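You operate a simulated robot arm through the tools that you are given. There is no shell and no other tool. Be economical: measure what you need, move in short steps, check, and stop when the job is done.

Carry out the task below with a simulated robot arm. There is one attempt and no reset: what you move stays moved.

## Task
Wax the dull patch under the ribbed pot, then put the pot back.
Fine: take the wax from the gold tin with the gold cloth; put the cloth back. Set down upright: ribbed pot. A coat counts when it lies all over at full strength: go over it till it gets no stronger.

It is judged by the outcome, as a careful person would: the job done as asked, and still so three seconds after it is handed in. It fails if anything else is knocked over, pushed out of place, dropped, spilled or broken. Flat cloth is picked up by pressing the open fingertips on it (5 to 10 N) and closing them slowly along it; thin cloth reads only 2 to 8 mm in the jaws.

## Robot
A 6-joint arm with a two-finger parallel gripper, fixed in place. Base frame: the origin is at the foot of the arm, x ahead of it, y to its left, z up. Lengths are in m, angles in rad, forces in N, time in s.
With the tool pointing down near the work surface it reaches from about 0.1 to 0.84 m from the base axis. Its first joint turns from -2.897 to 2.897 rad. Payload 3.91 kg.
The TCP is the grasp point between the finger pads, 0.03 m short of the fingertips. In the tool frame z runs along the fingers and y along their closing line. Largest opening 0.11 m; finger width 0.02, thickness 0.01; the body of the gripper, 0.048 by 0.112 m, starts 0.055 m behind the TCP.
Orientation is that of the tool frame in the base frame, as [roll, pitch, yaw] about the fixed x, y, z axes, in that order (R = Rz(yaw) Ry(pitch) Rx(roll)). With the fingers straight down and closing along the base's y, the tool's x points along the base's -x, its y along +y and its z along -z.

## Interface
- The arm moves only by the tool apply_moves. Its argument "commands" is a list of rows, each a list of 6 numbers: the shift along the tool's x, y, z in m, then the turn, a rotation vector about the tool's x, y, z in rad. In form: [[dx, dy, dz, wx, wy, wz], ...]. A call has 1 to 20 rows; each row shifts and turns the commanded pose from where the row before left it, along the tool's axes as they then stand. "claw" is the gripper command, from -1 (fully open) to 1 (shut), values between in proportion, set as the call begins (left out, the last holds). A row lasts 0.2 s, in which the tool goes at most 0.05 m and 0.15 rad; a call with a longer step from one row to the next is refused whole, and so is a gripper value outside its range. Where a pose cannot be reached the arm comes as near as it can. A force on the tool above 80 N (or 10 N above the force at the start of the call, whichever is more), or a blocked arm, ends the call early, and 0.2 s more pass. Each finger travels about 0.108 m/s and halts on what it meets, pressing with about 35 N; the grip force reading is that of the motor and also rises with nothing between the fingers. The clock runs only during rows and for 0.2 s after the last one: add rows that do not move to give the fingers time. The reply holds the time, the measured pose of the TCP, the force on the tool along the base axes, the opening and the grip force, in the units named above and with some noise, with the torque about the TCP (base axes, N m) and any sound that the robot's microphone picked up, and new pictures: "views" is both (left out), scene, wrist or none.
- Cameras (640 x 400 px; columns grow to the right, rows downward): "scene" is fixed at [0.2205, 0.4999, 1.3886]; the picture's right is [-0.37, -0.93, 0.00], its down [-0.87, 0.35, -0.35] and it looks along [0.33, -0.13, -0.94] (base axes); focal length 214 px, centre (320, 200). "wrist" rides on the gripper at [0.077, 0.007, -0.114] in the tool frame; the picture's right is [-0.09, 1.00, 0.00], its down [-0.80, -0.07, -0.59] and it looks along [-0.59, -0.05, 0.80] (tool axes); focal length 270 px, centre (320, 200). There is no depth. A picture from a camera that has moved, and an enlarged one, comes with that camera's place and axes in the base frame and with its lens.
- raise_lower(by): slides the trunk up (or, below 0, down) by that many m; the arm rides with it, the base frame stays. It gives what a move gives, with no picture.
- close_up(camera, box): a new picture of the part [left, top, right, bottom] of that camera's present view, enlarged. No time passes.
- hand_in(): hands the job in; it is judged then, once.

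Work in short steps. Places have to be worked out from the pictures, the camera data and where the tool is seen: move nearer, look again, correct. Check each grasp and each placing, and mend what went wrong. You have 120 turns and 200 pictures in all, those below and enlarged ones among them. Open the gripper and draw the arm clear of the work before you hand the job in, unless the task says otherwise; then end with one line.

The tools are called after "Request:" by a JSON object that holds its "api" and its "payload". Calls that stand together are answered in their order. apply_moves: Moves the arm, as the interface text tells. Its arguments: {"type":"object","properties":{"commands":{"type":"array","items":{"type":"array","items":{"type":"number"}}},"claw":{"type":"number"},"views":{"type":"string","enum":["both","scene","wrist","none"]}},"required":["commands"]} The other tools are called the same way: raise_lower (by) slides the trunk up or down; close_up (camera, box) takes an enlarged picture of a part of a camera's view; hand_in () hands the job in.

At the start:

```text
time_s: 0.0
position: [0.3195, 0.2991, 1.1583]
orientation: [3.141, 0.0, 3.14]
contact_force: [-0.4, 0.7, 0.3]
torque: [-0.01, -0.01, -0.01]
opening: 0.11
gripper_force: 0.0
trunk travel left (down, up): [-0.425, 0.115]
```

scene: 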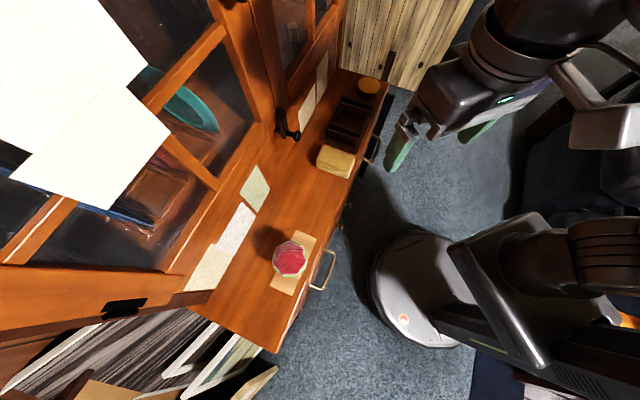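
wrist: 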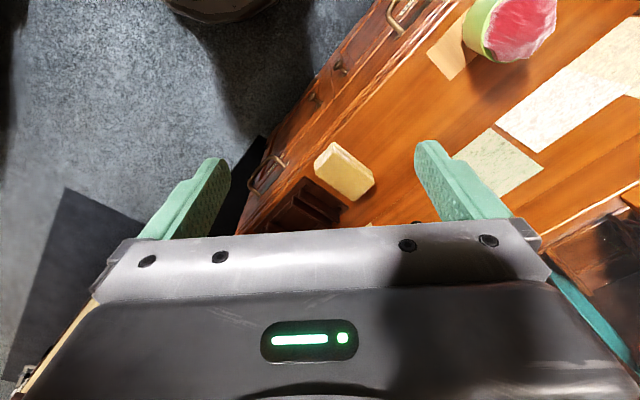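

I start by enlarging the scene to identify the pot, patch, tin and cloth.

Request:
{"api": "close_up", "payload": {"camera": "scene", "box": [200, 160, 380, 340]}}

Request:
{"api": "close_up", "payload": {"camera": "scene", "box": [280, 60, 410, 190]}}

Request:
{"api": "close_up", "payload": {"camera": "wrist", "box": [220, 0, 640, 260]}}

```text
2.22 times, centred on (290, 250) of scene
camera zoom: at [0.2205, 0.4999, 1.3886], right [-0.37, -0.93, 0.0], down [-0.87, 0.35, -0.35], along [0.33, -0.13, -0.94], focal length 477 px, centre (387, 89)
```

zoom: 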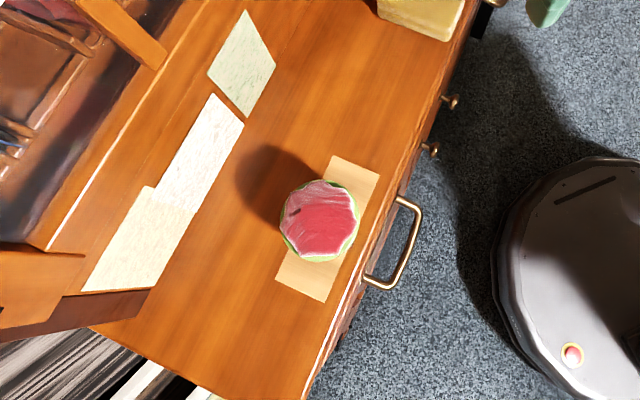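

```text
3.08 times, centred on (345, 125) of scene
camera zoom: at [0.2205, 0.4999, 1.3886], right [-0.37, -0.93, 0.0], down [-0.87, 0.35, -0.35], along [0.33, -0.13, -0.94], focal length 660 px, centre (243, 431)
```

zoom: 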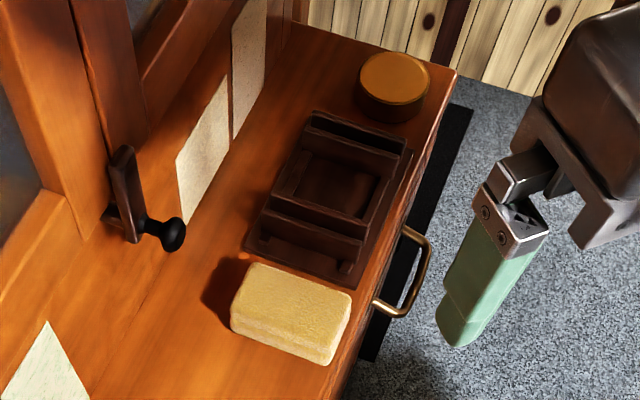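

```text
1.52 times, centred on (430, 130) of wrist
camera zoom: at [0.2439, 0.3055, 1.2724], right [0.09, 1.0, 0.0], down [0.8, -0.07, 0.59], along [0.59, -0.05, -0.8], focal length 412 px, centre (152, 307)
```

zoom: 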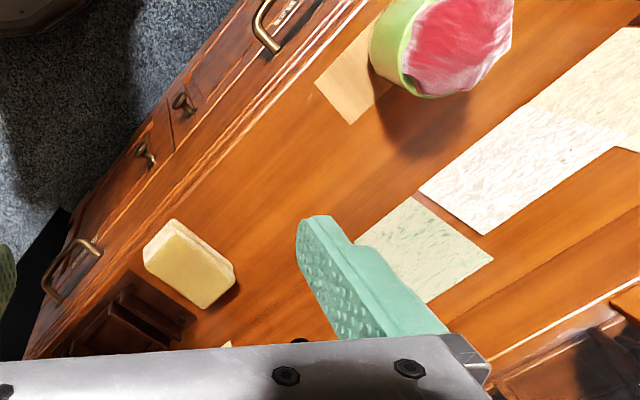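

Block looks to be near (0.52, 0.33, 0.82), pot top near (0.29, 0.55, 0.88), tin near (0.76, 0.10). I'll move nearer to the block and tin for a better look.

Request:
{"api": "apply_moves", "payload": {"commands": [[-0.026, -0.01, 0.03, 0, 0, 0], [-0.026, -0.01, 0.03, 0, 0, 0], [-0.026, -0.01, 0.03, 0, 0, 0], [-0.026, -0.01, 0.03, 0, 0, 0], [-0.026, -0.01, 0.03, 0, 0, 0]], "views": "both"}}

```text
time_s: 1.2
position: [0.4508, 0.2486, 1.0084]
orientation: [-3.141, -0.003, -3.14]
contact_force: [-0.1, -0.2, 0.0]
torque: [0.0, 0.02, -0.01]
opening: 0.11
gripper_force: 0.0
trunk travel left (down, up): [-0.425, 0.115]
camera wrist: at [0.3747, 0.2562, 1.1229], right [0.09, 1.0, 0.0], down [0.8, -0.07, 0.59], along [0.59, -0.05, -0.8], focal length 270 px, centre (320, 200)
```

scene: 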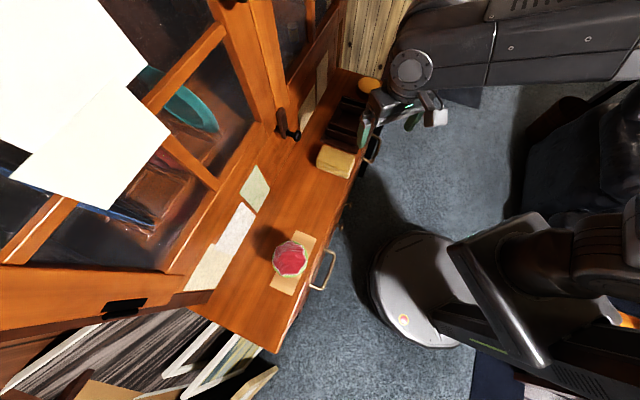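
wrist: 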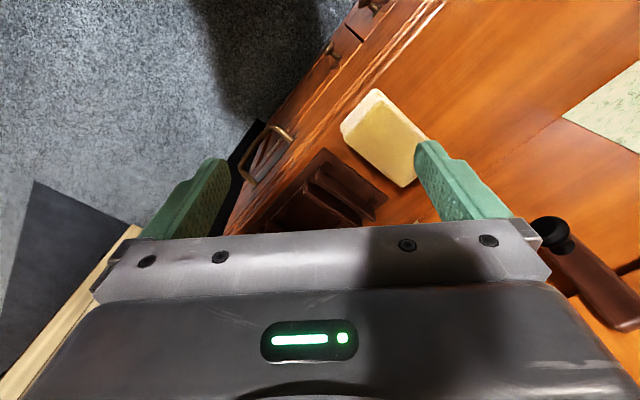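

I enlarge the yellow object in the wrist view, and the tray/tin region in the scene view.

Request:
{"api": "close_up", "payload": {"camera": "wrist", "box": [230, 70, 450, 230]}}

Request:
{"api": "close_up", "payload": {"camera": "scene", "box": [180, 150, 280, 300]}}

Request:
{"api": "close_up", "payload": {"camera": "scene", "box": [255, 220, 335, 300]}}

```text
2.50 times, centred on (340, 150) of wrist
camera zoom: at [0.3747, 0.2562, 1.1229], right [0.09, 1.0, 0.0], down [0.8, -0.07, 0.59], along [0.59, -0.05, -0.8], focal length 676 px, centre (270, 325)
```

zoom: 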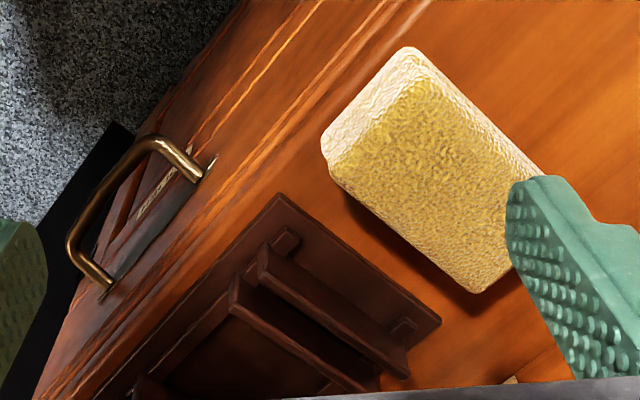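

```text
2.67 times, centred on (230, 225) of scene
camera zoom: at [0.2205, 0.4999, 1.3886], right [-0.37, -0.93, 0.0], down [-0.87, 0.35, -0.35], along [0.33, -0.13, -0.94], focal length 572 px, centre (560, 133)
```

zoom: 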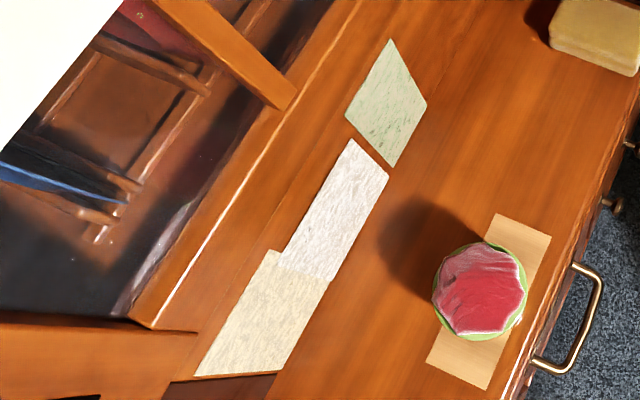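

```text
5.00 times, centred on (295, 260) of scene
camera zoom: at [0.2205, 0.4999, 1.3886], right [-0.37, -0.93, 0.0], down [-0.87, 0.35, -0.35], along [0.33, -0.13, -0.94], focal length 1072 px, centre (445, -100)
```

zoom: 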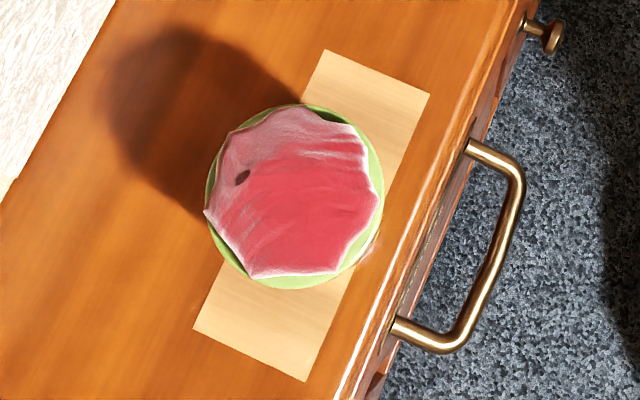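

The yellow terry pad is evidently the gold cloth (folded), its long axis perpendicular to the desk edge. I turn the tool 45° and travel over the gold tin to look at it.

Request:
{"api": "apply_moves", "payload": {"commands": [[0, 0, 0, 0, 0, -0.131], [0, 0, 0, 0, 0, -0.131], [0, 0, 0, 0, 0, -0.131], [0, 0, 0, 0, 0, -0.131], [0, 0, 0, 0, 0, -0.131], [0, 0, 0, 0, 0, -0.13], [-0.012, -0.042, 0, 0, 0, 0], [-0.012, -0.042, 0, 0, 0, 0], [-0.012, -0.042, 0, 0, 0, 0], [-0.012, -0.042, 0, 0, 0, 0], [-0.012, -0.042, 0, 0, 0, 0], [-0.012, -0.042, 0, 0, 0, 0]]}}

```text
time_s: 3.8
position: [0.6806, 0.1208, 1.0074]
orientation: [3.141, 0.0, -2.356]
contact_force: [0.5, -0.7, -0.2]
torque: [-0.03, -0.02, 0.0]
opening: 0.11
gripper_force: 0.0
trunk travel left (down, up): [-0.425, 0.115]
camera wrist: at [0.6222, 0.0713, 1.1218], right [-0.64, 0.77, 0.0], down [0.62, 0.52, 0.59], along [0.45, 0.38, -0.8], focal length 270 px, centre (320, 200)
```

scene: 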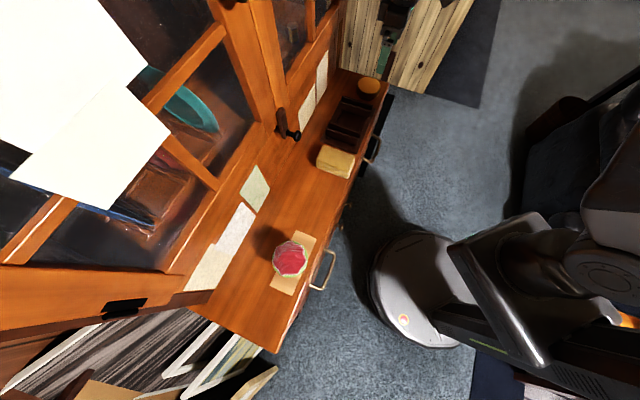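
wrist: 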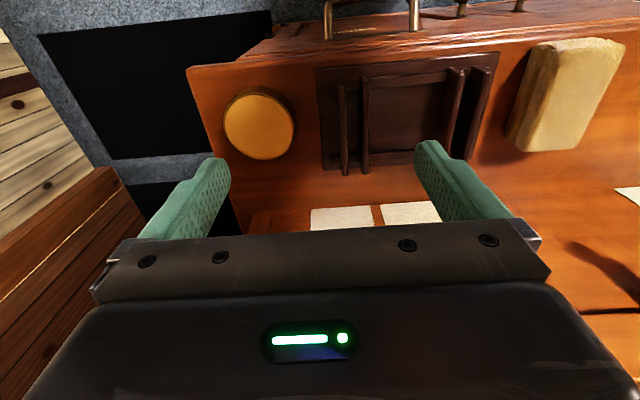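

Zoom into the tin, tray and cloth in this wrist view.

Request:
{"api": "close_up", "payload": {"camera": "wrist", "box": [200, 60, 340, 180]}}

Request:
{"api": "close_up", "payload": {"camera": "wrist", "box": [470, 10, 640, 180]}}

```text
3.33 times, centred on (270, 120) of wrist
camera zoom: at [0.6222, 0.0713, 1.1218], right [-0.64, 0.77, 0.0], down [0.62, 0.52, 0.59], along [0.45, 0.38, -0.8], focal length 901 px, centre (487, 467)
```

zoom: 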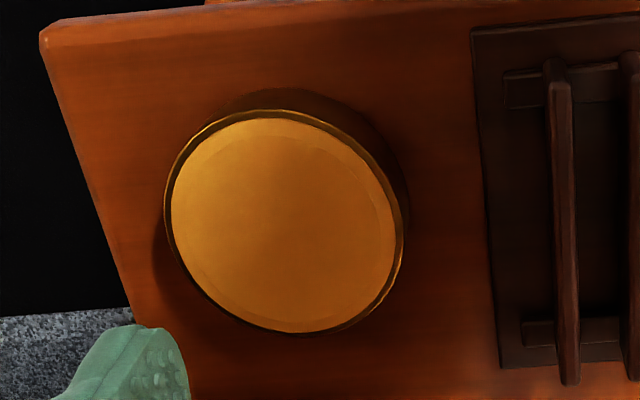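

```text
2.35 times, centred on (555, 95) of wrist
camera zoom: at [0.6222, 0.0713, 1.1218], right [-0.64, 0.77, 0.0], down [0.62, 0.52, 0.59], along [0.45, 0.38, -0.8], focal length 636 px, centre (-233, 447)
```

zoom: 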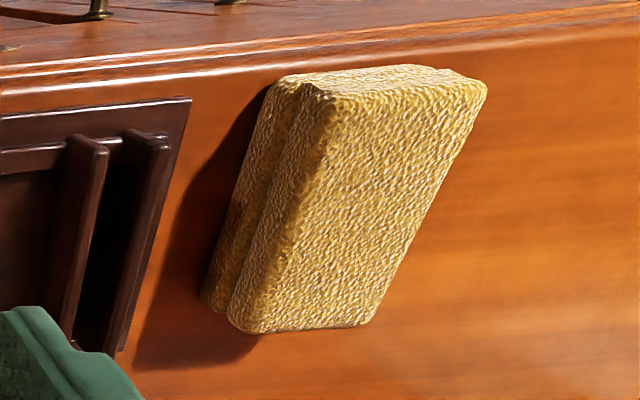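

The tin is open with wax exposed, the gold pad is a thick folded cloth. First the pot: I travel along the desk to hover above it and measure.

Request:
{"api": "apply_moves", "payload": {"commands": [[-0.002, 0.038, 0, 0, 0, 0], [-0.002, 0.038, 0, 0, 0, 0], [-0.002, 0.038, 0, 0, 0, 0], [-0.002, 0.038, 0, 0, 0, 0], [-0.002, 0.038, 0, 0, 0, 0], [-0.002, 0.038, 0, 0, 0, 0], [-0.002, 0.038, 0, 0, 0, 0], [-0.002, 0.038, 0, 0, 0, 0], [-0.002, 0.038, 0, 0, 0, 0], [-0.002, 0.038, 0, 0, 0, 0], [-0.002, 0.038, 0, 0, 0, 0], [-0.002, 0.038, 0, 0, 0, 0], [-0.002, 0.038, 0, 0, 0, 0], [0, 0.038, 0, 0, 0, 0], [0, 0.038, 0, 0, 0, 0]]}}

```text
time_s: 7.0
position: [0.2933, 0.5452, 1.0089]
orientation: [3.141, 0.0, -2.355]
contact_force: [-1.2, -0.3, 0.1]
torque: [-0.03, -0.01, 0.01]
opening: 0.1098
gripper_force: 0.0
trunk travel left (down, up): [-0.425, 0.115]
camera wrist: at [0.2349, 0.4942, 1.1224], right [-0.64, 0.77, 0.0], down [0.62, 0.52, 0.59], along [0.46, 0.38, -0.8], focal length 270 px, centre (320, 200)
```

scene: 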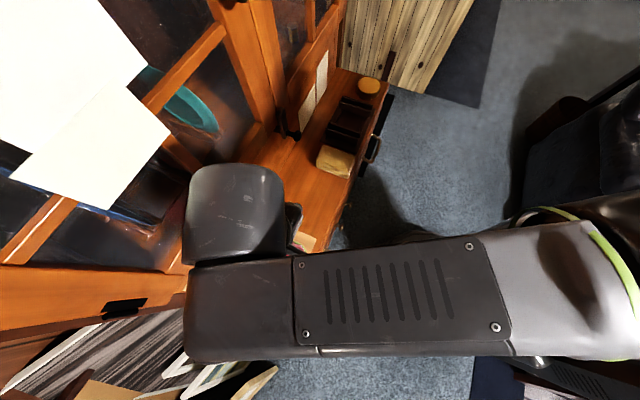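
wrist: 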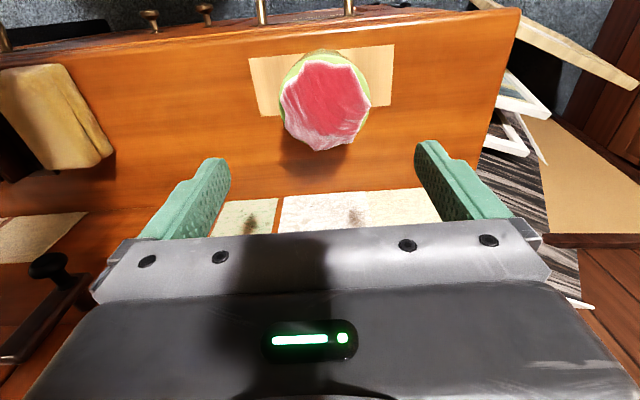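

Zoom on the pot and patch.

Request:
{"api": "close_up", "payload": {"camera": "wrist", "box": [230, 20, 410, 170]}}

Request:
{"api": "close_up", "payload": {"camera": "wrist", "box": [0, 0, 640, 240]}}

```text
2.67 times, centred on (320, 95) of wrist
camera zoom: at [0.2349, 0.4942, 1.1224], right [-0.64, 0.77, 0.0], down [0.62, 0.52, 0.59], along [0.46, 0.38, -0.8], focal length 721 px, centre (320, 480)
```

zoom: 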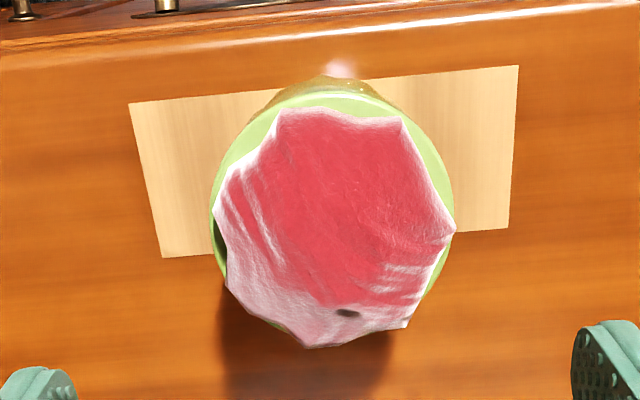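

```text
1.00 times, centred on (320, 120) of wrist (not enlarged: the box is as wide or as high as the picture)
camera zoom: at [0.2349, 0.4942, 1.1224], right [-0.64, 0.77, 0.0], down [0.62, 0.52, 0.59], along [0.46, 0.38, -0.8], focal length 270 px, centre (320, 280)
```

zoom: 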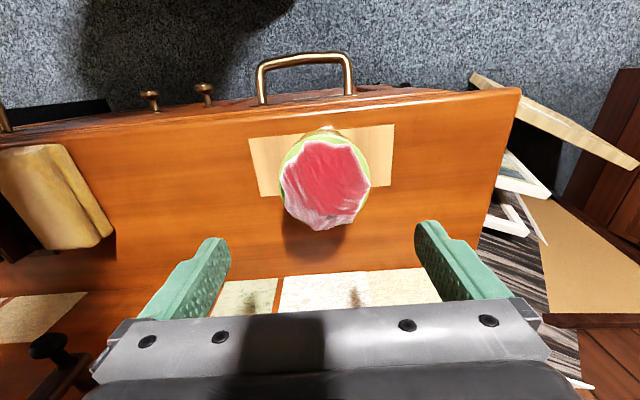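

Fit gives desk z≈0.80, patch corners (.324,.466),(.214,.577),(.258,.623),(.369,.511) aligned at 45°, pot centred at ≈(.289,.543), width ≈0.081. I descend partway, straddling it.

Request:
{"api": "apply_moves", "payload": {"commands": [[0.0046, 0.0015, 0, 0, 0, 0], [0, 0, 0.035, 0, 0, 0], [0, 0, 0.035, 0, 0, 0], [0, 0, 0.03, 0, 0, 0]], "views": "wrist"}}

```text
time_s: 8.0
position: [0.2913, 0.5422, 0.9071]
orientation: [3.141, 0.002, -2.356]
contact_force: [-0.2, -0.4, 1.1]
torque: [0.01, -0.02, 0.04]
opening: 0.1101
gripper_force: 0.1
trunk travel left (down, up): [-0.425, 0.115]
camera wrist: at [0.2323, 0.4912, 1.0223], right [-0.64, 0.77, 0.0], down [0.62, 0.52, 0.59], along [0.46, 0.38, -0.8], focal length 270 px, centre (320, 200)
```

wrist: 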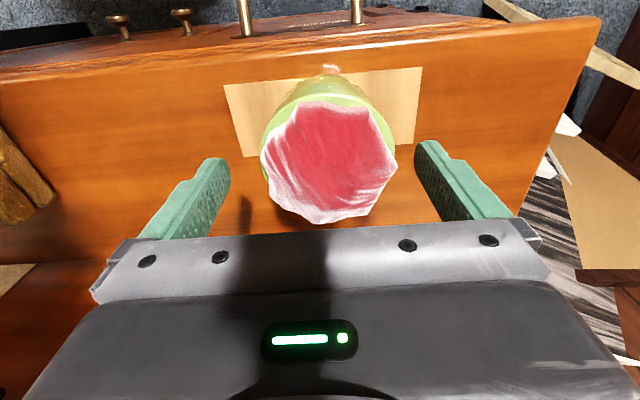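

Pot is centred between the fingers, top ≈0.875. I descend to TCP z≈0.85 and close gently.

Request:
{"api": "apply_moves", "payload": {"commands": [[0, 0, 0.02, 0, 0, 0], [0, 0, 0.02, 0, 0, 0], [0, 0, 0.015, 0, 0, 0]], "views": "wrist"}}

Request:
{"api": "apply_moves", "payload": {"commands": [[0, 0, 0, 0, 0, 0], [0, 0, 0, 0, 0, 0], [0, 0, 0, 0, 0, 0]], "claw": 0.6, "views": "wrist"}}

```text
time_s: 8.8
position: [0.2915, 0.54, 0.853]
orientation: [3.141, 0.0, -2.357]
contact_force: [-0.6, 1.0, -0.5]
torque: [-0.01, -0.03, 0.01]
opening: 0.1101
gripper_force: 0.0
trunk travel left (down, up): [-0.425, 0.115]
camera wrist: at [0.2321, 0.4908, 0.9669], right [-0.64, 0.77, 0.0], down [0.62, 0.52, 0.59], along [0.46, 0.38, -0.8], focal length 270 px, centre (320, 200)
```

wrist: 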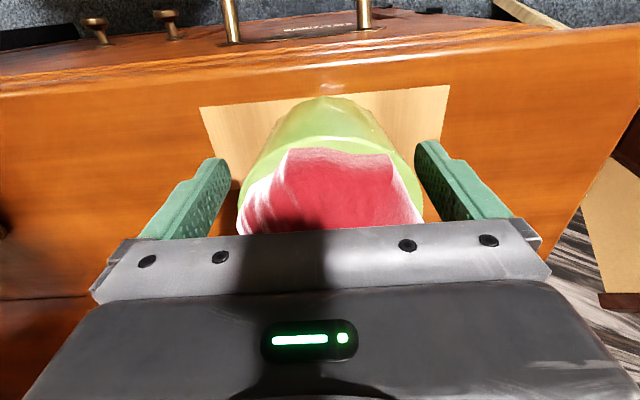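

```text
time_s: 9.6
position: [0.2912, 0.5402, 0.853]
orientation: [-3.141, 0.0, -2.356]
contact_force: [-0.5, -0.3, 0.0]
torque: [-0.07, -0.06, -0.04]
opening: 0.0833
gripper_force: 34.9
trunk travel left (down, up): [-0.425, 0.115]
camera wrist: at [0.2321, 0.4909, 0.9672], right [-0.64, 0.77, 0.0], down [0.62, 0.52, 0.59], along [0.46, 0.38, -0.8], focal length 270 px, centre (320, 200)
```

wrist: 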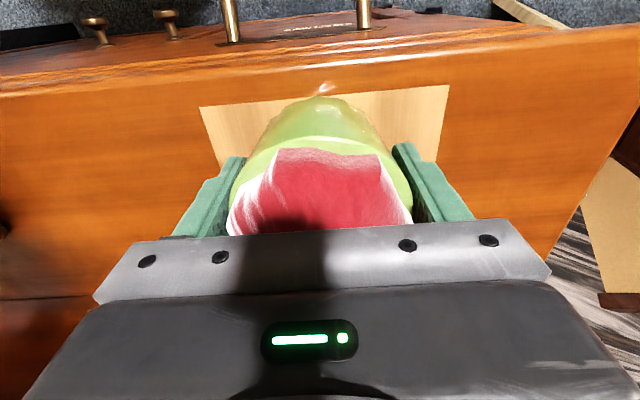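

Gripped at 0.083 m. Lift a little and check.

Request:
{"api": "apply_moves", "payload": {"commands": [[0, 0, -0.01, 0, 0, 0], [0, 0, -0.015, 0, 0, 0], [0, 0, -0.025, 0, 0, 0], [0, 0, -0.02, 0, 0, 0]], "views": "wrist"}}

```text
time_s: 10.6
position: [0.2899, 0.541, 0.925]
orientation: [3.141, 0.0, -2.357]
contact_force: [0.2, -0.1, -3.3]
torque: [-0.02, -0.03, 0.01]
opening: 0.0834
gripper_force: 34.8
trunk travel left (down, up): [-0.425, 0.115]
camera wrist: at [0.232, 0.4912, 1.0378], right [-0.64, 0.77, 0.0], down [0.62, 0.52, 0.59], along [0.46, 0.38, -0.8], focal length 270 px, centre (320, 200)
```

wrist: 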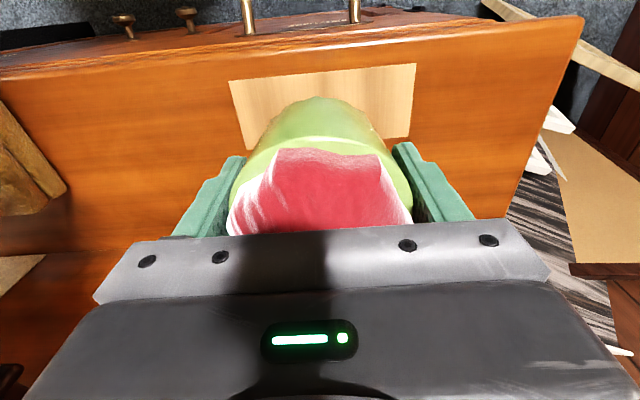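

Held securely (~3.3 N). I carry it along the desk to bare wood between patch and pad, set back slightly, then lower.

Request:
{"api": "apply_moves", "payload": {"commands": [[-0.0145, -0.0347, 0, 0, 0, 0], [-0.0145, -0.0347, 0, 0, 0, 0], [-0.0145, -0.0347, 0, 0, 0, 0], [-0.0145, -0.0347, 0, 0, 0, 0], [-0.0145, -0.0347, 0, 0, 0, 0], [0, 0, 0.025, 0, 0, 0], [0, 0, 0.025, 0, 0, 0]], "views": "both"}}

```text
time_s: 12.2
position: [0.4644, 0.4697, 0.8725]
orientation: [3.14, -0.001, -2.358]
contact_force: [0.9, -0.2, -3.2]
torque: [-0.03, -0.02, 0.04]
opening: 0.0834
gripper_force: 35.4
trunk travel left (down, up): [-0.425, 0.115]
camera wrist: at [0.4061, 0.4195, 0.9871], right [-0.64, 0.77, 0.0], down [0.62, 0.52, 0.59], along [0.46, 0.38, -0.8], focal length 270 px, centre (320, 200)
```

scene: 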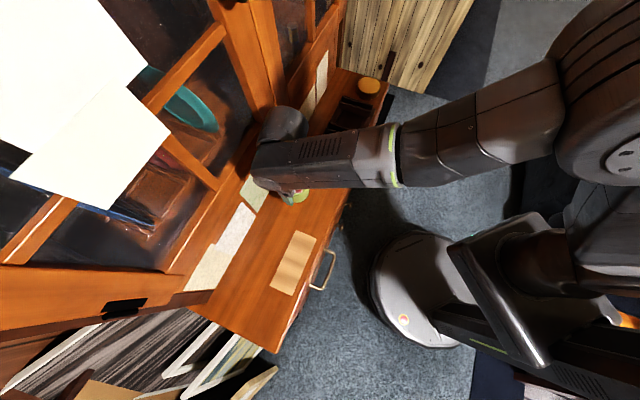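
wrist: 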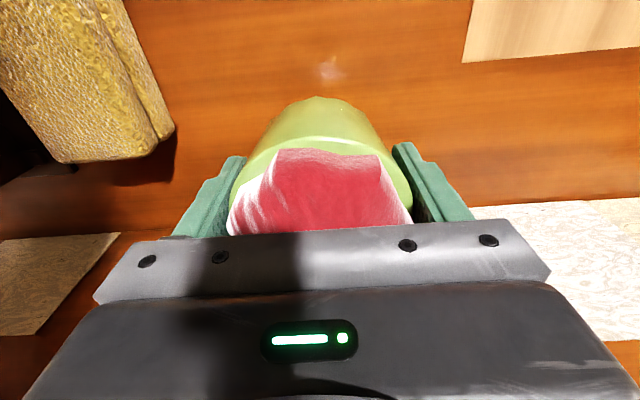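

Position is clear. Lower the rest in small steps until contact.

Request:
{"api": "apply_moves", "payload": {"commands": [[0, 0, 0.008, 0, 0, 0], [0, 0, 0.006, 0, 0, 0], [0, 0, 0.004, 0, 0, 0], [0, 0, 0.002, 0, 0, 0]], "views": "none"}}

```text
time_s: 13.2
position: [0.4641, 0.4698, 0.8525]
orientation: [3.141, 0.0, -2.355]
contact_force: [-0.4, 0.0, -3.6]
torque: [-0.03, -0.01, 0.04]
opening: 0.0832
gripper_force: 35.4
trunk travel left (down, up): [-0.425, 0.115]
```

Not yet touching; 1 mm steps further.

Request:
{"api": "apply_moves", "payload": {"commands": [[0, 0, 0.001, 0, 0, 0], [0, 0, 0.001, 0, 0, 0]], "views": "none"}}

```text
time_s: 13.8
position: [0.4659, 0.4695, 0.8529]
orientation: [-3.141, 0.002, -2.352]
contact_force: [-0.5, 1.1, 9.2]
torque: [-0.32, 0.07, -0.04]
opening: 0.0831
gripper_force: 34.7
trunk travel left (down, up): [-0.425, 0.115]
```

Contact made. Open the gripper and rise straight up.

Request:
{"api": "apply_moves", "payload": {"commands": [[0, 0, 0, 0, 0, 0], [0, 0, 0, 0, 0, 0], [0, 0, 0, 0, 0, 0]], "claw": -1, "views": "none"}}

Request:
{"api": "apply_moves", "payload": {"commands": [[0, 0, -0.03, 0, 0, 0], [0, 0, -0.04, 0, 0, 0], [0, 0, -0.04, 0, 0, 0], [0, 0, -0.04, 0, 0, 0]], "views": "wrist"}}

```text
time_s: 14.6
position: [0.4647, 0.4697, 0.8513]
orientation: [-3.14, 0.001, -2.355]
contact_force: [-0.3, 0.1, -0.5]
torque: [0.0, -0.01, 0.0]
opening: 0.1099
gripper_force: 0.0
trunk travel left (down, up): [-0.425, 0.115]
```

```text
time_s: 15.6
position: [0.4642, 0.4688, 1.0016]
orientation: [3.141, -0.002, -2.357]
contact_force: [0.6, 0.2, -0.2]
torque: [-0.02, 0.05, 0.01]
opening: 0.1097
gripper_force: 0.0
trunk travel left (down, up): [-0.425, 0.115]
camera wrist: at [0.4061, 0.4197, 1.1152], right [-0.64, 0.77, 0.0], down [0.62, 0.52, 0.59], along [0.46, 0.38, -0.8], focal length 270 px, centre (320, 200)
```

wrist: 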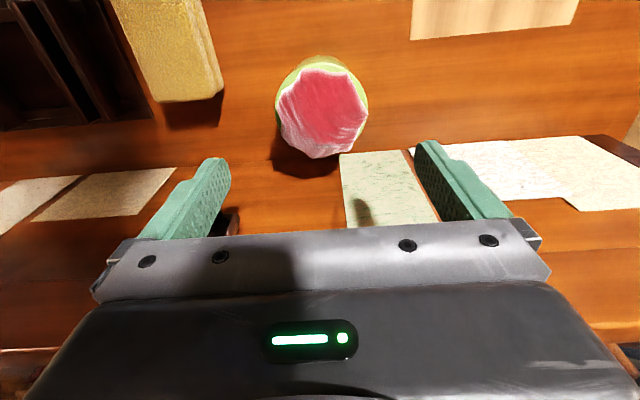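

Pot stands upright and free. Next, hover over the gold pad to measure it.

Request:
{"api": "apply_moves", "payload": {"commands": [[0.0152, -0.0333, 0, 0, 0, 0], [0.0152, -0.0333, 0, 0, 0, 0], [0.0152, -0.0333, 0, 0, 0, 0], [0.0152, -0.0333, 0, 0, 0, 0]], "views": "wrist"}}

Request:
{"api": "close_up", "payload": {"camera": "wrist", "box": [230, 10, 410, 160]}}

Request:
{"api": "close_up", "payload": {"camera": "scene", "box": [310, 130, 370, 190]}}

```text
time_s: 16.6
position: [0.5158, 0.3317, 1.0004]
orientation: [-3.141, 0.0, -2.356]
contact_force: [-0.2, 1.1, 0.9]
torque: [-0.01, 0.03, 0.03]
opening: 0.1099
gripper_force: 0.0
trunk travel left (down, up): [-0.425, 0.115]
camera wrist: at [0.4568, 0.2818, 1.1152], right [-0.64, 0.77, 0.0], down [0.62, 0.52, 0.59], along [0.45, 0.38, -0.8], focal length 270 px, centre (320, 200)
```

wrist: 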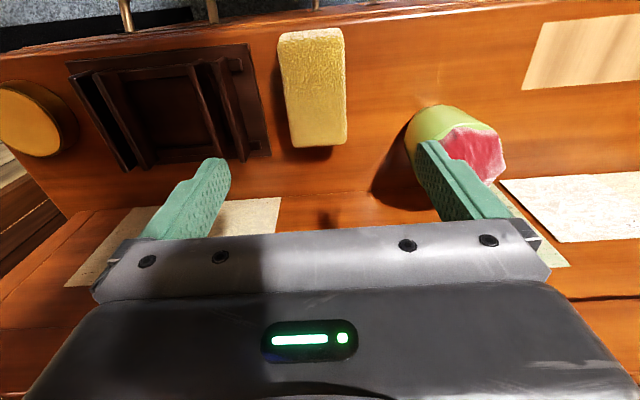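

```text
2.67 times, centred on (320, 85) of wrist
camera zoom: at [0.4568, 0.2818, 1.1152], right [-0.64, 0.77, 0.0], down [0.62, 0.52, 0.59], along [0.45, 0.38, -0.8], focal length 721 px, centre (320, 507)
```

zoom: 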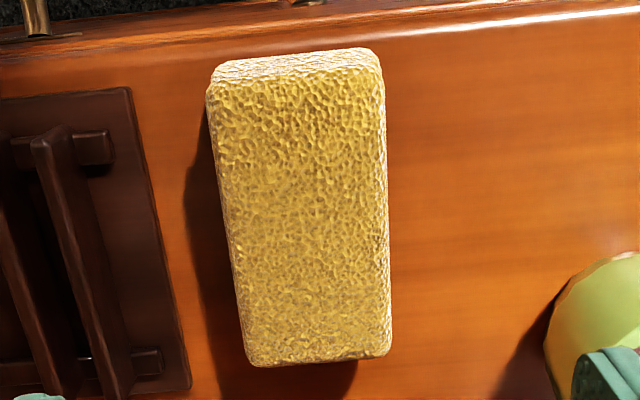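

```text
6.67 times, centred on (340, 160) of scene
camera zoom: at [0.2205, 0.4999, 1.3886], right [-0.37, -0.93, 0.0], down [-0.87, 0.35, -0.35], along [0.33, -0.13, -0.94], focal length 1430 px, centre (187, 467)
```

zoom: 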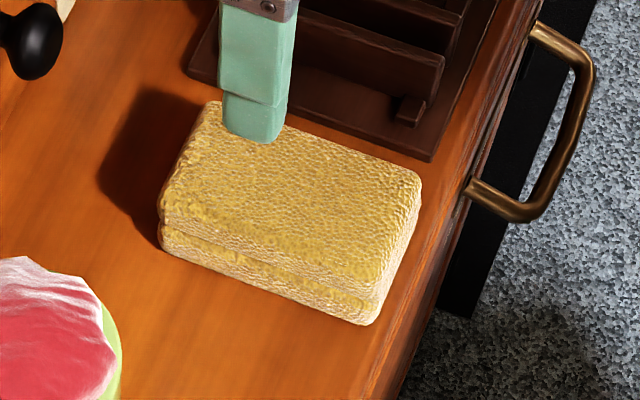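

Pad: top at z≈0.828, centre (.519,.330), 0.058×0.105, aligned at 45°. The tray edge is close so I preset the jaws to 0.08 and descend partway.

Request:
{"api": "apply_moves", "payload": {"commands": [[-0.001, -0.0035, 0, 0, 0, 0], [0, 0, 0.035, 0, 0, 0], [0, 0, 0.035, 0, 0, 0], [0, 0, 0.035, 0, 0, 0]], "claw": -0.45, "views": "wrist"}}

```text
time_s: 17.6
position: [0.5192, 0.3313, 0.8963]
orientation: [3.141, 0.0, -2.357]
contact_force: [0.4, 0.0, 0.4]
torque: [-0.02, 0.01, 0.02]
opening: 0.0798
gripper_force: 0.0
trunk travel left (down, up): [-0.425, 0.115]
camera wrist: at [0.4608, 0.281, 1.0102], right [-0.64, 0.77, 0.0], down [0.62, 0.52, 0.59], along [0.46, 0.38, -0.8], focal length 270 px, centre (320, 200)
```

wrist: 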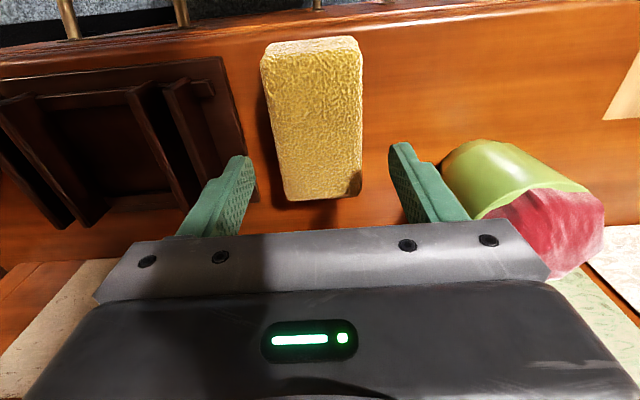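

Well centred. Descend to TCP z≈0.837 in two stages.

Request:
{"api": "apply_moves", "payload": {"commands": [[0, 0, 0.02, 0, 0, 0], [0, 0, 0.02, 0, 0, 0], [0, 0, 0.012, 0, 0, 0], [0, 0, 0.006, 0, 0, 0]], "views": "wrist"}}

```text
time_s: 18.6
position: [0.5182, 0.3304, 0.8385]
orientation: [3.14, 0.001, -2.357]
contact_force: [0.5, 0.1, 0.3]
torque: [0.01, 0.0, 0.02]
opening: 0.08
gripper_force: 0.1
trunk travel left (down, up): [-0.425, 0.115]
camera wrist: at [0.4604, 0.2806, 0.9525], right [-0.64, 0.77, 0.0], down [0.62, 0.52, 0.59], along [0.46, 0.38, -0.8], focal length 270 px, centre (320, 200)
```

wrist: 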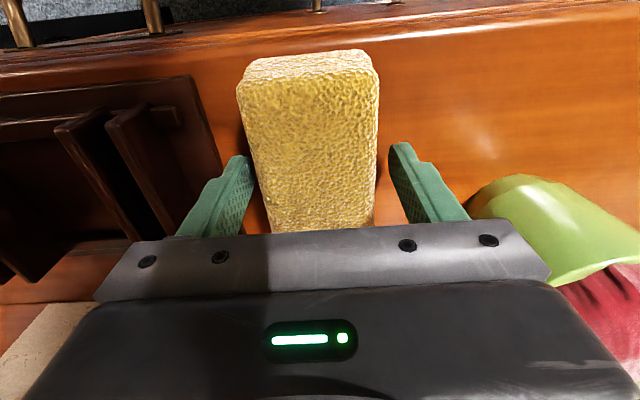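

Close on the pad.

Request:
{"api": "apply_moves", "payload": {"commands": [[0, 0, 0, 0, 0, 0], [0, 0, 0, 0, 0, 0], [0, 0, 0, 0, 0, 0], [0, 0, 0, 0, 0, 0]], "claw": 0.4, "views": "wrist"}}

```text
time_s: 19.6
position: [0.519, 0.3314, 0.8391]
orientation: [-3.141, 0.001, -2.359]
contact_force: [0.7, -0.4, 1.2]
torque: [0.01, 0.0, -0.04]
opening: 0.0628
gripper_force: 35.1
trunk travel left (down, up): [-0.425, 0.115]
camera wrist: at [0.4603, 0.2805, 0.9526], right [-0.64, 0.77, 0.0], down [0.62, 0.52, 0.59], along [0.46, 0.38, -0.8], focal length 270 px, centre (320, 200)
```

wrist: 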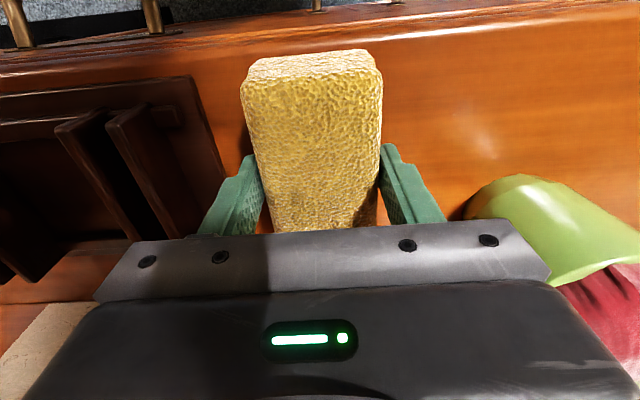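

Held at 0.063 m. Lift and check.

Request:
{"api": "apply_moves", "payload": {"commands": [[0, 0, -0.015, 0, 0, 0], [0, 0, -0.03, 0, 0, 0], [0, 0, -0.04, 0, 0, 0], [0, 0, -0.04, 0, 0, 0]], "views": "both"}}

Request:
{"api": "close_up", "payload": {"camera": "scene", "box": [340, 60, 400, 120]}}

```text
time_s: 20.6
position: [0.5183, 0.3312, 0.964]
orientation: [3.141, -0.001, -2.356]
contact_force: [-0.3, -0.9, -0.8]
torque: [0.03, 0.0, 0.01]
opening: 0.0633
gripper_force: 35.0
trunk travel left (down, up): [-0.425, 0.115]
camera wrist: at [0.4598, 0.2802, 1.0779], right [-0.64, 0.77, 0.0], down [0.62, 0.52, 0.59], along [0.46, 0.38, -0.8], focal length 270 px, centre (320, 200)
```

scene: 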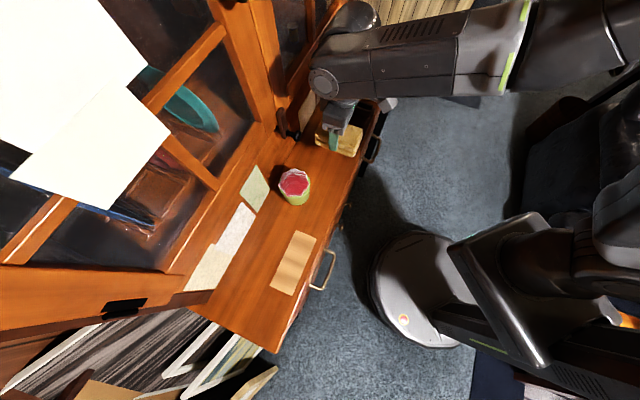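
wrist: 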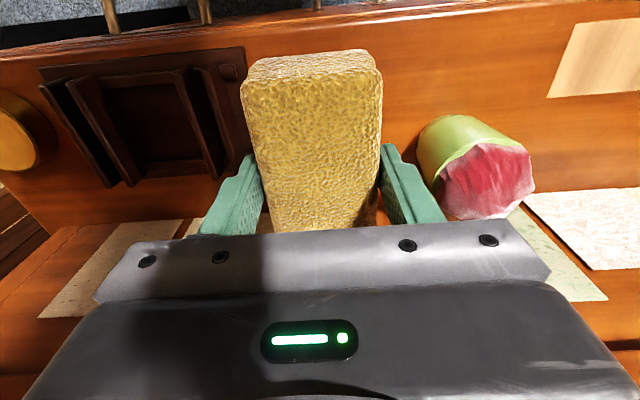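

```text
6.67 times, centred on (370, 90) of scene
camera zoom: at [0.2205, 0.4999, 1.3886], right [-0.37, -0.93, 0.0], down [-0.87, 0.35, -0.35], along [0.33, -0.13, -0.94], focal length 1430 px, centre (-13, 933)
```

zoom: 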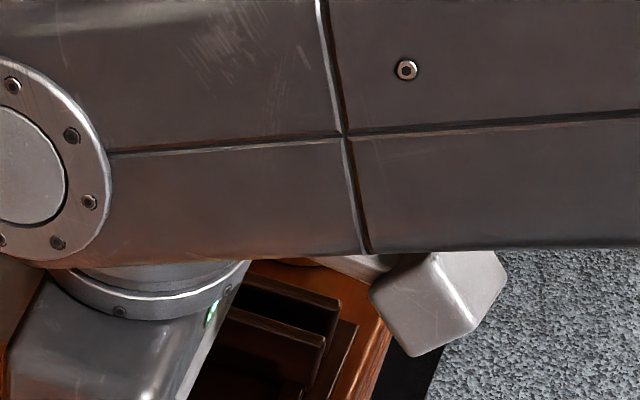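

Pad is held firm. I travel toward the tin and stop just short for a look at how the wax sits in it.

Request:
{"api": "apply_moves", "payload": {"commands": [[0, -0.04, 0, 0, 0, 0], [0, -0.04, 0, 0, 0, 0], [0, -0.04, 0, 0, 0, 0], [0, -0.04, 0, 0, 0, 0], [0, -0.04, 0, 0, 0, 0], [0, -0.04, 0, 0, 0, 0]], "views": "wrist"}}

Request:
{"api": "close_up", "payload": {"camera": "wrist", "box": [120, 20, 270, 150]}}

```text
time_s: 22.0
position: [0.6888, 0.1598, 0.9636]
orientation: [-3.141, 0.0, -2.356]
contact_force: [-0.3, -0.2, -0.1]
torque: [0.0, 0.0, 0.02]
opening: 0.0631
gripper_force: 34.6
trunk travel left (down, up): [-0.425, 0.115]
camera wrist: at [0.6302, 0.1106, 1.0771], right [-0.64, 0.77, 0.0], down [0.62, 0.52, 0.59], along [0.46, 0.38, -0.8], focal length 270 px, centre (320, 200)
```

wrist: 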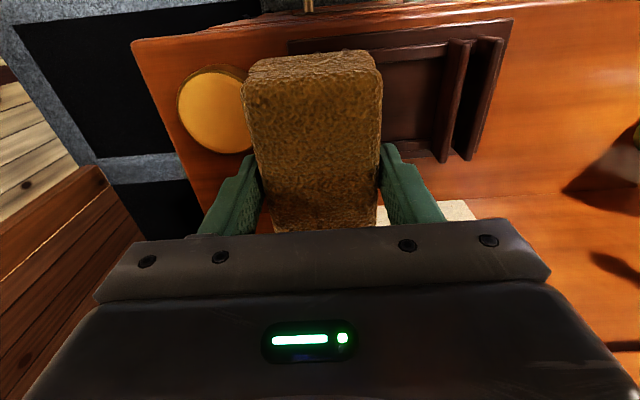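

```text
3.08 times, centred on (195, 85) of wrist
camera zoom: at [0.6302, 0.1106, 1.0771], right [-0.64, 0.77, 0.0], down [0.62, 0.52, 0.59], along [0.46, 0.38, -0.8], focal length 832 px, centre (705, 554)
```

zoom: 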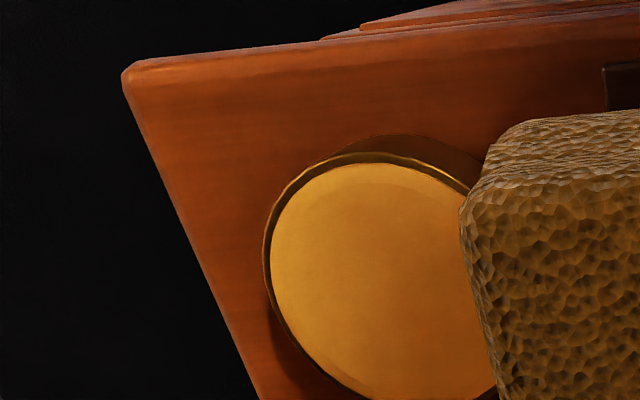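

Wax nearly flush with the rim; centre ≈(.763,.091). Move above and lower to just above it.

Request:
{"api": "apply_moves", "payload": {"commands": [[-0.0012, -0.034, 0, 0, 0, 0], [-0.0012, -0.034, 0, 0, 0, 0], [-0.0012, -0.033, 0, 0, 0, 0], [0, 0, 0.04, 0, 0, 0], [0, 0, 0.04, 0, 0, 0]], "views": "both"}}

```text
time_s: 23.2
position: [0.7627, 0.0924, 0.8839]
orientation: [3.14, 0.001, -2.356]
contact_force: [0.0, -0.1, -0.4]
torque: [0.02, -0.01, 0.03]
opening: 0.0634
gripper_force: 35.4
trunk travel left (down, up): [-0.425, 0.115]
camera wrist: at [0.704, 0.0427, 0.9974], right [-0.64, 0.77, 0.0], down [0.62, 0.52, 0.59], along [0.46, 0.38, -0.8], focal length 270 px, centre (320, 200)
```

scene: 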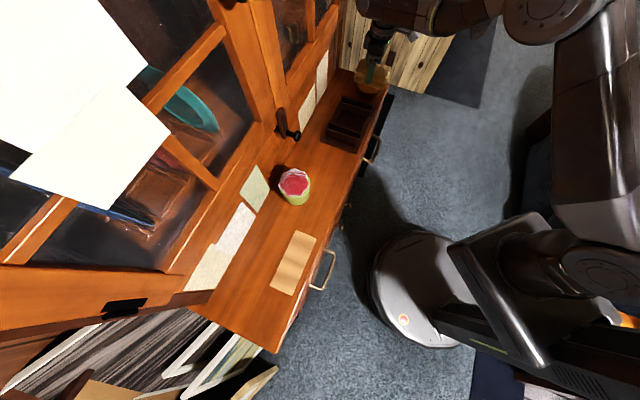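
wrist: 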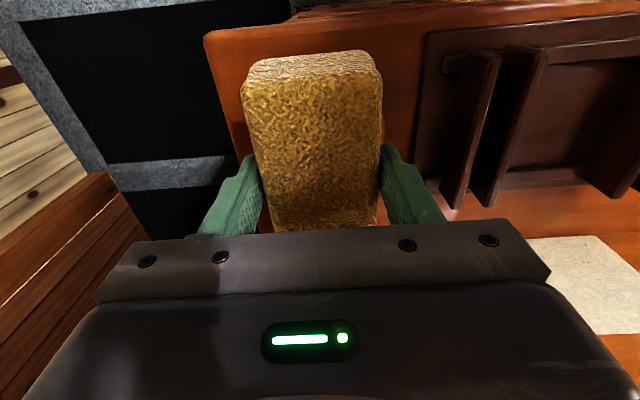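

Aligned over the tin. Lower in small steps to find contact.

Request:
{"api": "apply_moves", "payload": {"commands": [[0, 0, 0.01, 0, 0, 0], [0, 0, 0.006, 0, 0, 0], [0, 0, 0.004, 0, 0, 0], [0, 0, 0.003, 0, 0, 0], [0, 0, 0.002, 0, 0, 0]], "views": "none"}}

```text
time_s: 24.4
position: [0.762, 0.0919, 0.8681]
orientation: [-3.13, 0.011, -2.353]
contact_force: [3.9, 1.4, 52.0]
torque: [0.23, 0.21, 0.02]
opening: 0.0637
gripper_force: 34.9
trunk travel left (down, up): [-0.425, 0.115]
```

Contact at ≈0.868 with too much force; ease off to a light press.

Request:
{"api": "apply_moves", "payload": {"commands": [[0, 0, -0.007, 0, 0, 0], [0, 0, 0, 0, 0, 0]], "views": "wrist"}}

```text
time_s: 25.0
position: [0.7617, 0.0911, 0.8677]
orientation: [-3.138, 0.004, -2.356]
contact_force: [7.3, 2.0, 28.5]
torque: [0.27, -0.87, -0.05]
opening: 0.0632
gripper_force: 34.5
trunk travel left (down, up): [-0.425, 0.115]
camera wrist: at [0.703, 0.0421, 0.9815], right [-0.64, 0.77, 0.0], down [0.61, 0.52, 0.6], along [0.46, 0.38, -0.8], focal length 270 px, centre (320, 200)
```

wrist: 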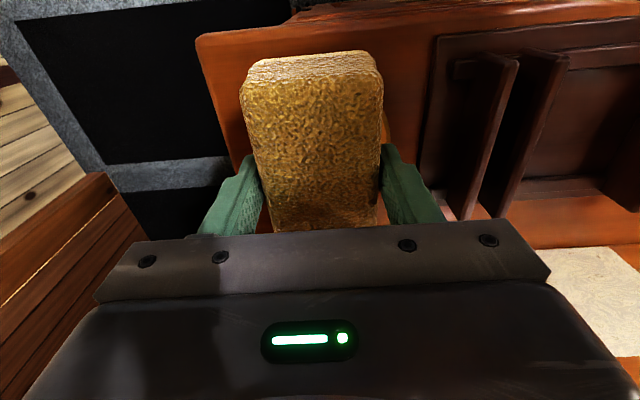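

Still 28 N; ease 5 mm more and hold a second.

Request:
{"api": "apply_moves", "payload": {"commands": [[0, 0, -0.005, 0, 0, 0], [0, 0, 0, 0, 0, 0], [0, 0, 0, 0, 0, 0], [0, 0, 0, 0, 0, 0]], "views": "none"}}

```text
time_s: 26.0
position: [0.7614, 0.0915, 0.8675]
orientation: [3.141, -0.003, -2.355]
contact_force: [0.3, 0.0, -0.6]
torque: [0.04, 0.04, -0.01]
opening: 0.0632
gripper_force: 35.3
trunk travel left (down, up): [-0.425, 0.115]
```

Now just at the surface. Press lightly by 2 mm and hold.

Request:
{"api": "apply_moves", "payload": {"commands": [[0, 0, 0.002, 0, 0, 0], [0, 0, 0, 0, 0, 0], [0, 0, 0, 0, 0, 0], [0, 0, 0, 0, 0, 0]], "views": "none"}}

Request:
{"api": "apply_moves", "payload": {"commands": [[0, 0, -0.01, 0, 0, 0], [0, 0, -0.04, 0, 0, 0], [0, 0, -0.04, 0, 0, 0], [0, 0.04, 0, 0, 0, 0], [0, 0.04, 0, 0, 0, 0], [0, 0.02, 0, 0, 0, 0]], "views": "both"}}

Request:
{"api": "close_up", "payload": {"camera": "wrist", "box": [120, 20, 270, 150]}}

Request:
{"api": "close_up", "payload": {"camera": "scene", "box": [330, 50, 410, 130]}}

```text
time_s: 27.0
position: [0.7635, 0.0922, 0.8684]
orientation: [-3.14, -0.001, -2.355]
contact_force: [-0.2, -0.3, 0.3]
torque: [0.01, -0.03, -0.02]
opening: 0.0635
gripper_force: 34.9
trunk travel left (down, up): [-0.425, 0.115]
```

```text
time_s: 28.4
position: [0.6917, 0.1626, 0.958]
orientation: [3.141, -0.001, -2.357]
contact_force: [0.8, 0.1, 0.0]
torque: [-0.01, 0.03, 0.01]
opening: 0.0633
gripper_force: 35.2
trunk travel left (down, up): [-0.425, 0.115]
camera wrist: at [0.633, 0.1126, 1.0719], right [-0.64, 0.77, 0.0], down [0.62, 0.52, 0.59], along [0.46, 0.38, -0.8], focal length 270 px, centre (320, 200)
```

scene: 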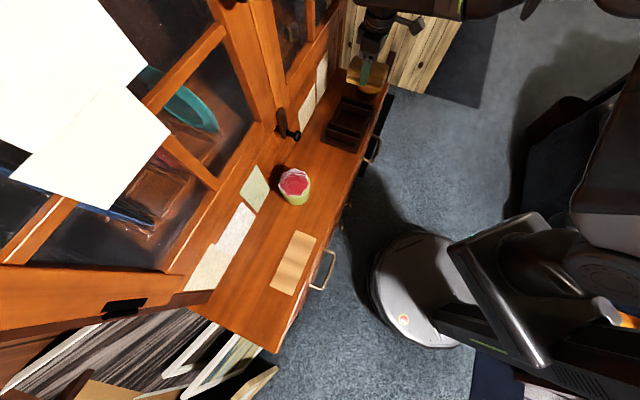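
wrist: 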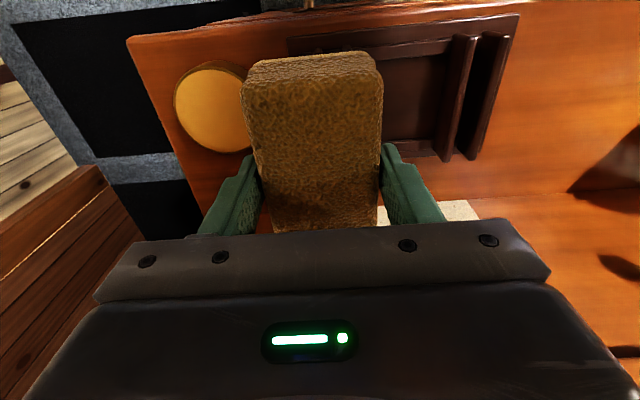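

```text
3.08 times, centred on (195, 85) of wrist
camera zoom: at [0.633, 0.1126, 1.0719], right [-0.64, 0.77, 0.0], down [0.62, 0.52, 0.59], along [0.46, 0.38, -0.8], focal length 832 px, centre (705, 554)
```

zoom: 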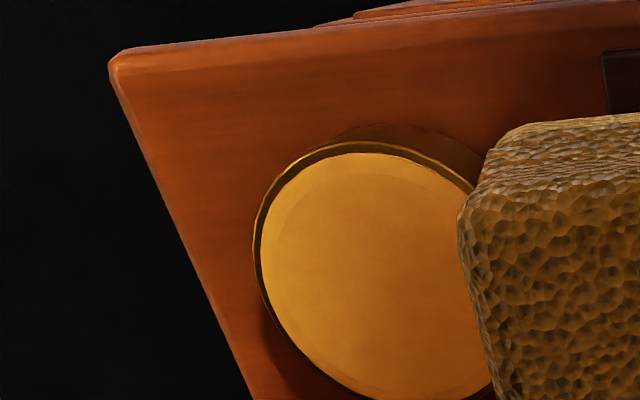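

```text
5.00 times, centred on (370, 90) of scene
camera zoom: at [0.2205, 0.4999, 1.3886], right [-0.37, -0.93, 0.0], down [-0.87, 0.35, -0.35], along [0.33, -0.13, -0.94], focal length 1072 px, centre (70, 750)
```

zoom: 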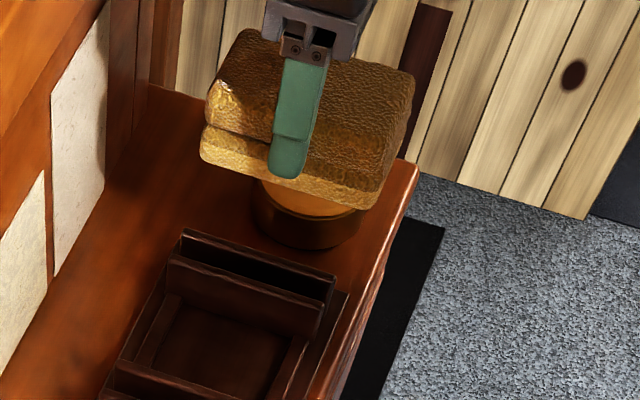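

Tin undisturbed. Now carry the pad over to the patch, passing above the pot with clearance.

Request:
{"api": "apply_moves", "payload": {"commands": [[0.001, 0.0395, -0.005, 0, 0, 0], [0.001, 0.0395, -0.005, 0, 0, 0], [0.001, 0.0395, 0, 0, 0, 0], [0.001, 0.0395, 0, 0, 0, 0], [0.001, 0.0395, 0, 0, 0, 0], [0.001, 0.0395, 0, 0, 0, 0], [0.001, 0.0395, 0, 0, 0, 0], [0.001, 0.0395, 0, 0, 0, 0], [0.001, 0.0395, 0, 0, 0, 0], [0.001, 0.0395, 0, 0, 0, 0], [0.001, 0.0395, 0, 0, 0, 0], [0.001, 0.0395, 0, 0, 0, 0], [0.001, 0.0395, 0, 0, 0, 0]], "views": "wrist"}}

```text
time_s: 31.2
position: [0.3179, 0.5184, 0.9681]
orientation: [3.14, 0.0, -2.356]
contact_force: [-0.1, -0.8, -0.1]
torque: [0.01, 0.01, 0.03]
opening: 0.0632
gripper_force: 34.7
trunk travel left (down, up): [-0.425, 0.115]
camera wrist: at [0.2596, 0.4678, 1.0825], right [-0.64, 0.77, 0.0], down [0.62, 0.52, 0.59], along [0.46, 0.38, -0.8], focal length 270 px, centre (320, 200)
```

wrist: 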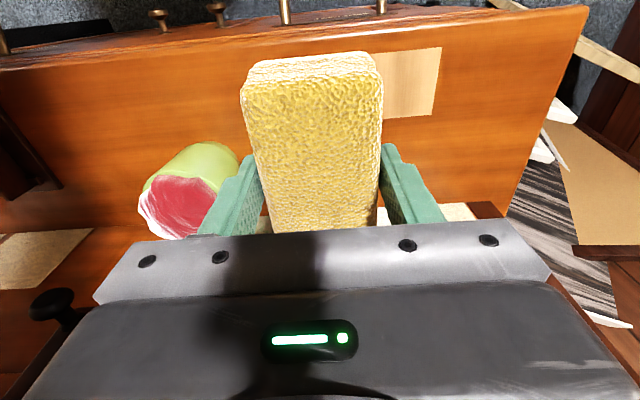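

Over the patch. Lower toward the wood (expected contact TCP ≈0.839).

Request:
{"api": "apply_moves", "payload": {"commands": [[0, 0, 0.04, 0, 0, 0], [0, 0, 0.04, 0, 0, 0], [0, 0, 0.03, 0, 0, 0], [0, 0, 0.01, 0, 0, 0], [0, 0, 0.004, 0, 0, 0]], "views": "none"}}

Request:
{"api": "apply_moves", "payload": {"commands": [[0, 0, 0.002, 0, 0, 0], [0, 0, 0.001, 0, 0, 0], [0, 0, 0.001, 0, 0, 0]], "views": "none"}}

```text
time_s: 32.4
position: [0.3187, 0.5158, 0.8434]
orientation: [3.142, -0.001, -2.358]
contact_force: [0.3, 0.5, -0.4]
torque: [0.01, 0.0, -0.05]
opening: 0.0633
gripper_force: 35.3
trunk travel left (down, up): [-0.425, 0.115]
```

```text
time_s: 33.2
position: [0.3195, 0.5173, 0.8405]
orientation: [-3.141, 0.0, -2.357]
contact_force: [0.8, -0.4, -0.6]
torque: [0.01, -0.02, 0.03]
opening: 0.0632
gripper_force: 35.0
trunk travel left (down, up): [-0.425, 0.115]
```

Request:
{"api": "apply_moves", "payload": {"commands": [[0, 0, 0.001, 0, 0, 0], [0, 0, 0.001, 0, 0, 0]], "views": "none"}}

Request:
{"api": "apply_moves", "payload": {"commands": [[0, 0, 0.001, 0, 0, 0], [0, 0, 0, 0, 0, 0]], "views": "none"}}

```text
time_s: 33.8
position: [0.3191, 0.5169, 0.8376]
orientation: [-3.141, -0.001, -2.357]
contact_force: [-0.5, -0.4, -1.0]
torque: [0.02, -0.01, -0.02]
opening: 0.0635
gripper_force: 35.1
trunk travel left (down, up): [-0.425, 0.115]
```

```text
time_s: 34.4
position: [0.3177, 0.5165, 0.8373]
orientation: [-3.141, -0.001, -2.356]
contact_force: [-0.4, -1.0, -0.5]
torque: [-0.03, -0.06, -0.01]
opening: 0.0632
gripper_force: 35.0
trunk travel left (down, up): [-0.425, 0.115]
```

No contact yet at 0.837 (the pad may have slid up slightly in the jaws at the tin). Continue down in 1 mm steps.

Request:
{"api": "apply_moves", "payload": {"commands": [[0, 0, 0.001, 0, 0, 0], [0, 0, 0.001, 0, 0, 0]], "views": "none"}}

```text
time_s: 35.0
position: [0.319, 0.5165, 0.8372]
orientation: [3.141, 0.003, -2.359]
contact_force: [-0.7, -1.4, 9.8]
torque: [-0.05, -0.28, -0.04]
opening: 0.0635
gripper_force: 34.6
trunk travel left (down, up): [-0.425, 0.115]
```

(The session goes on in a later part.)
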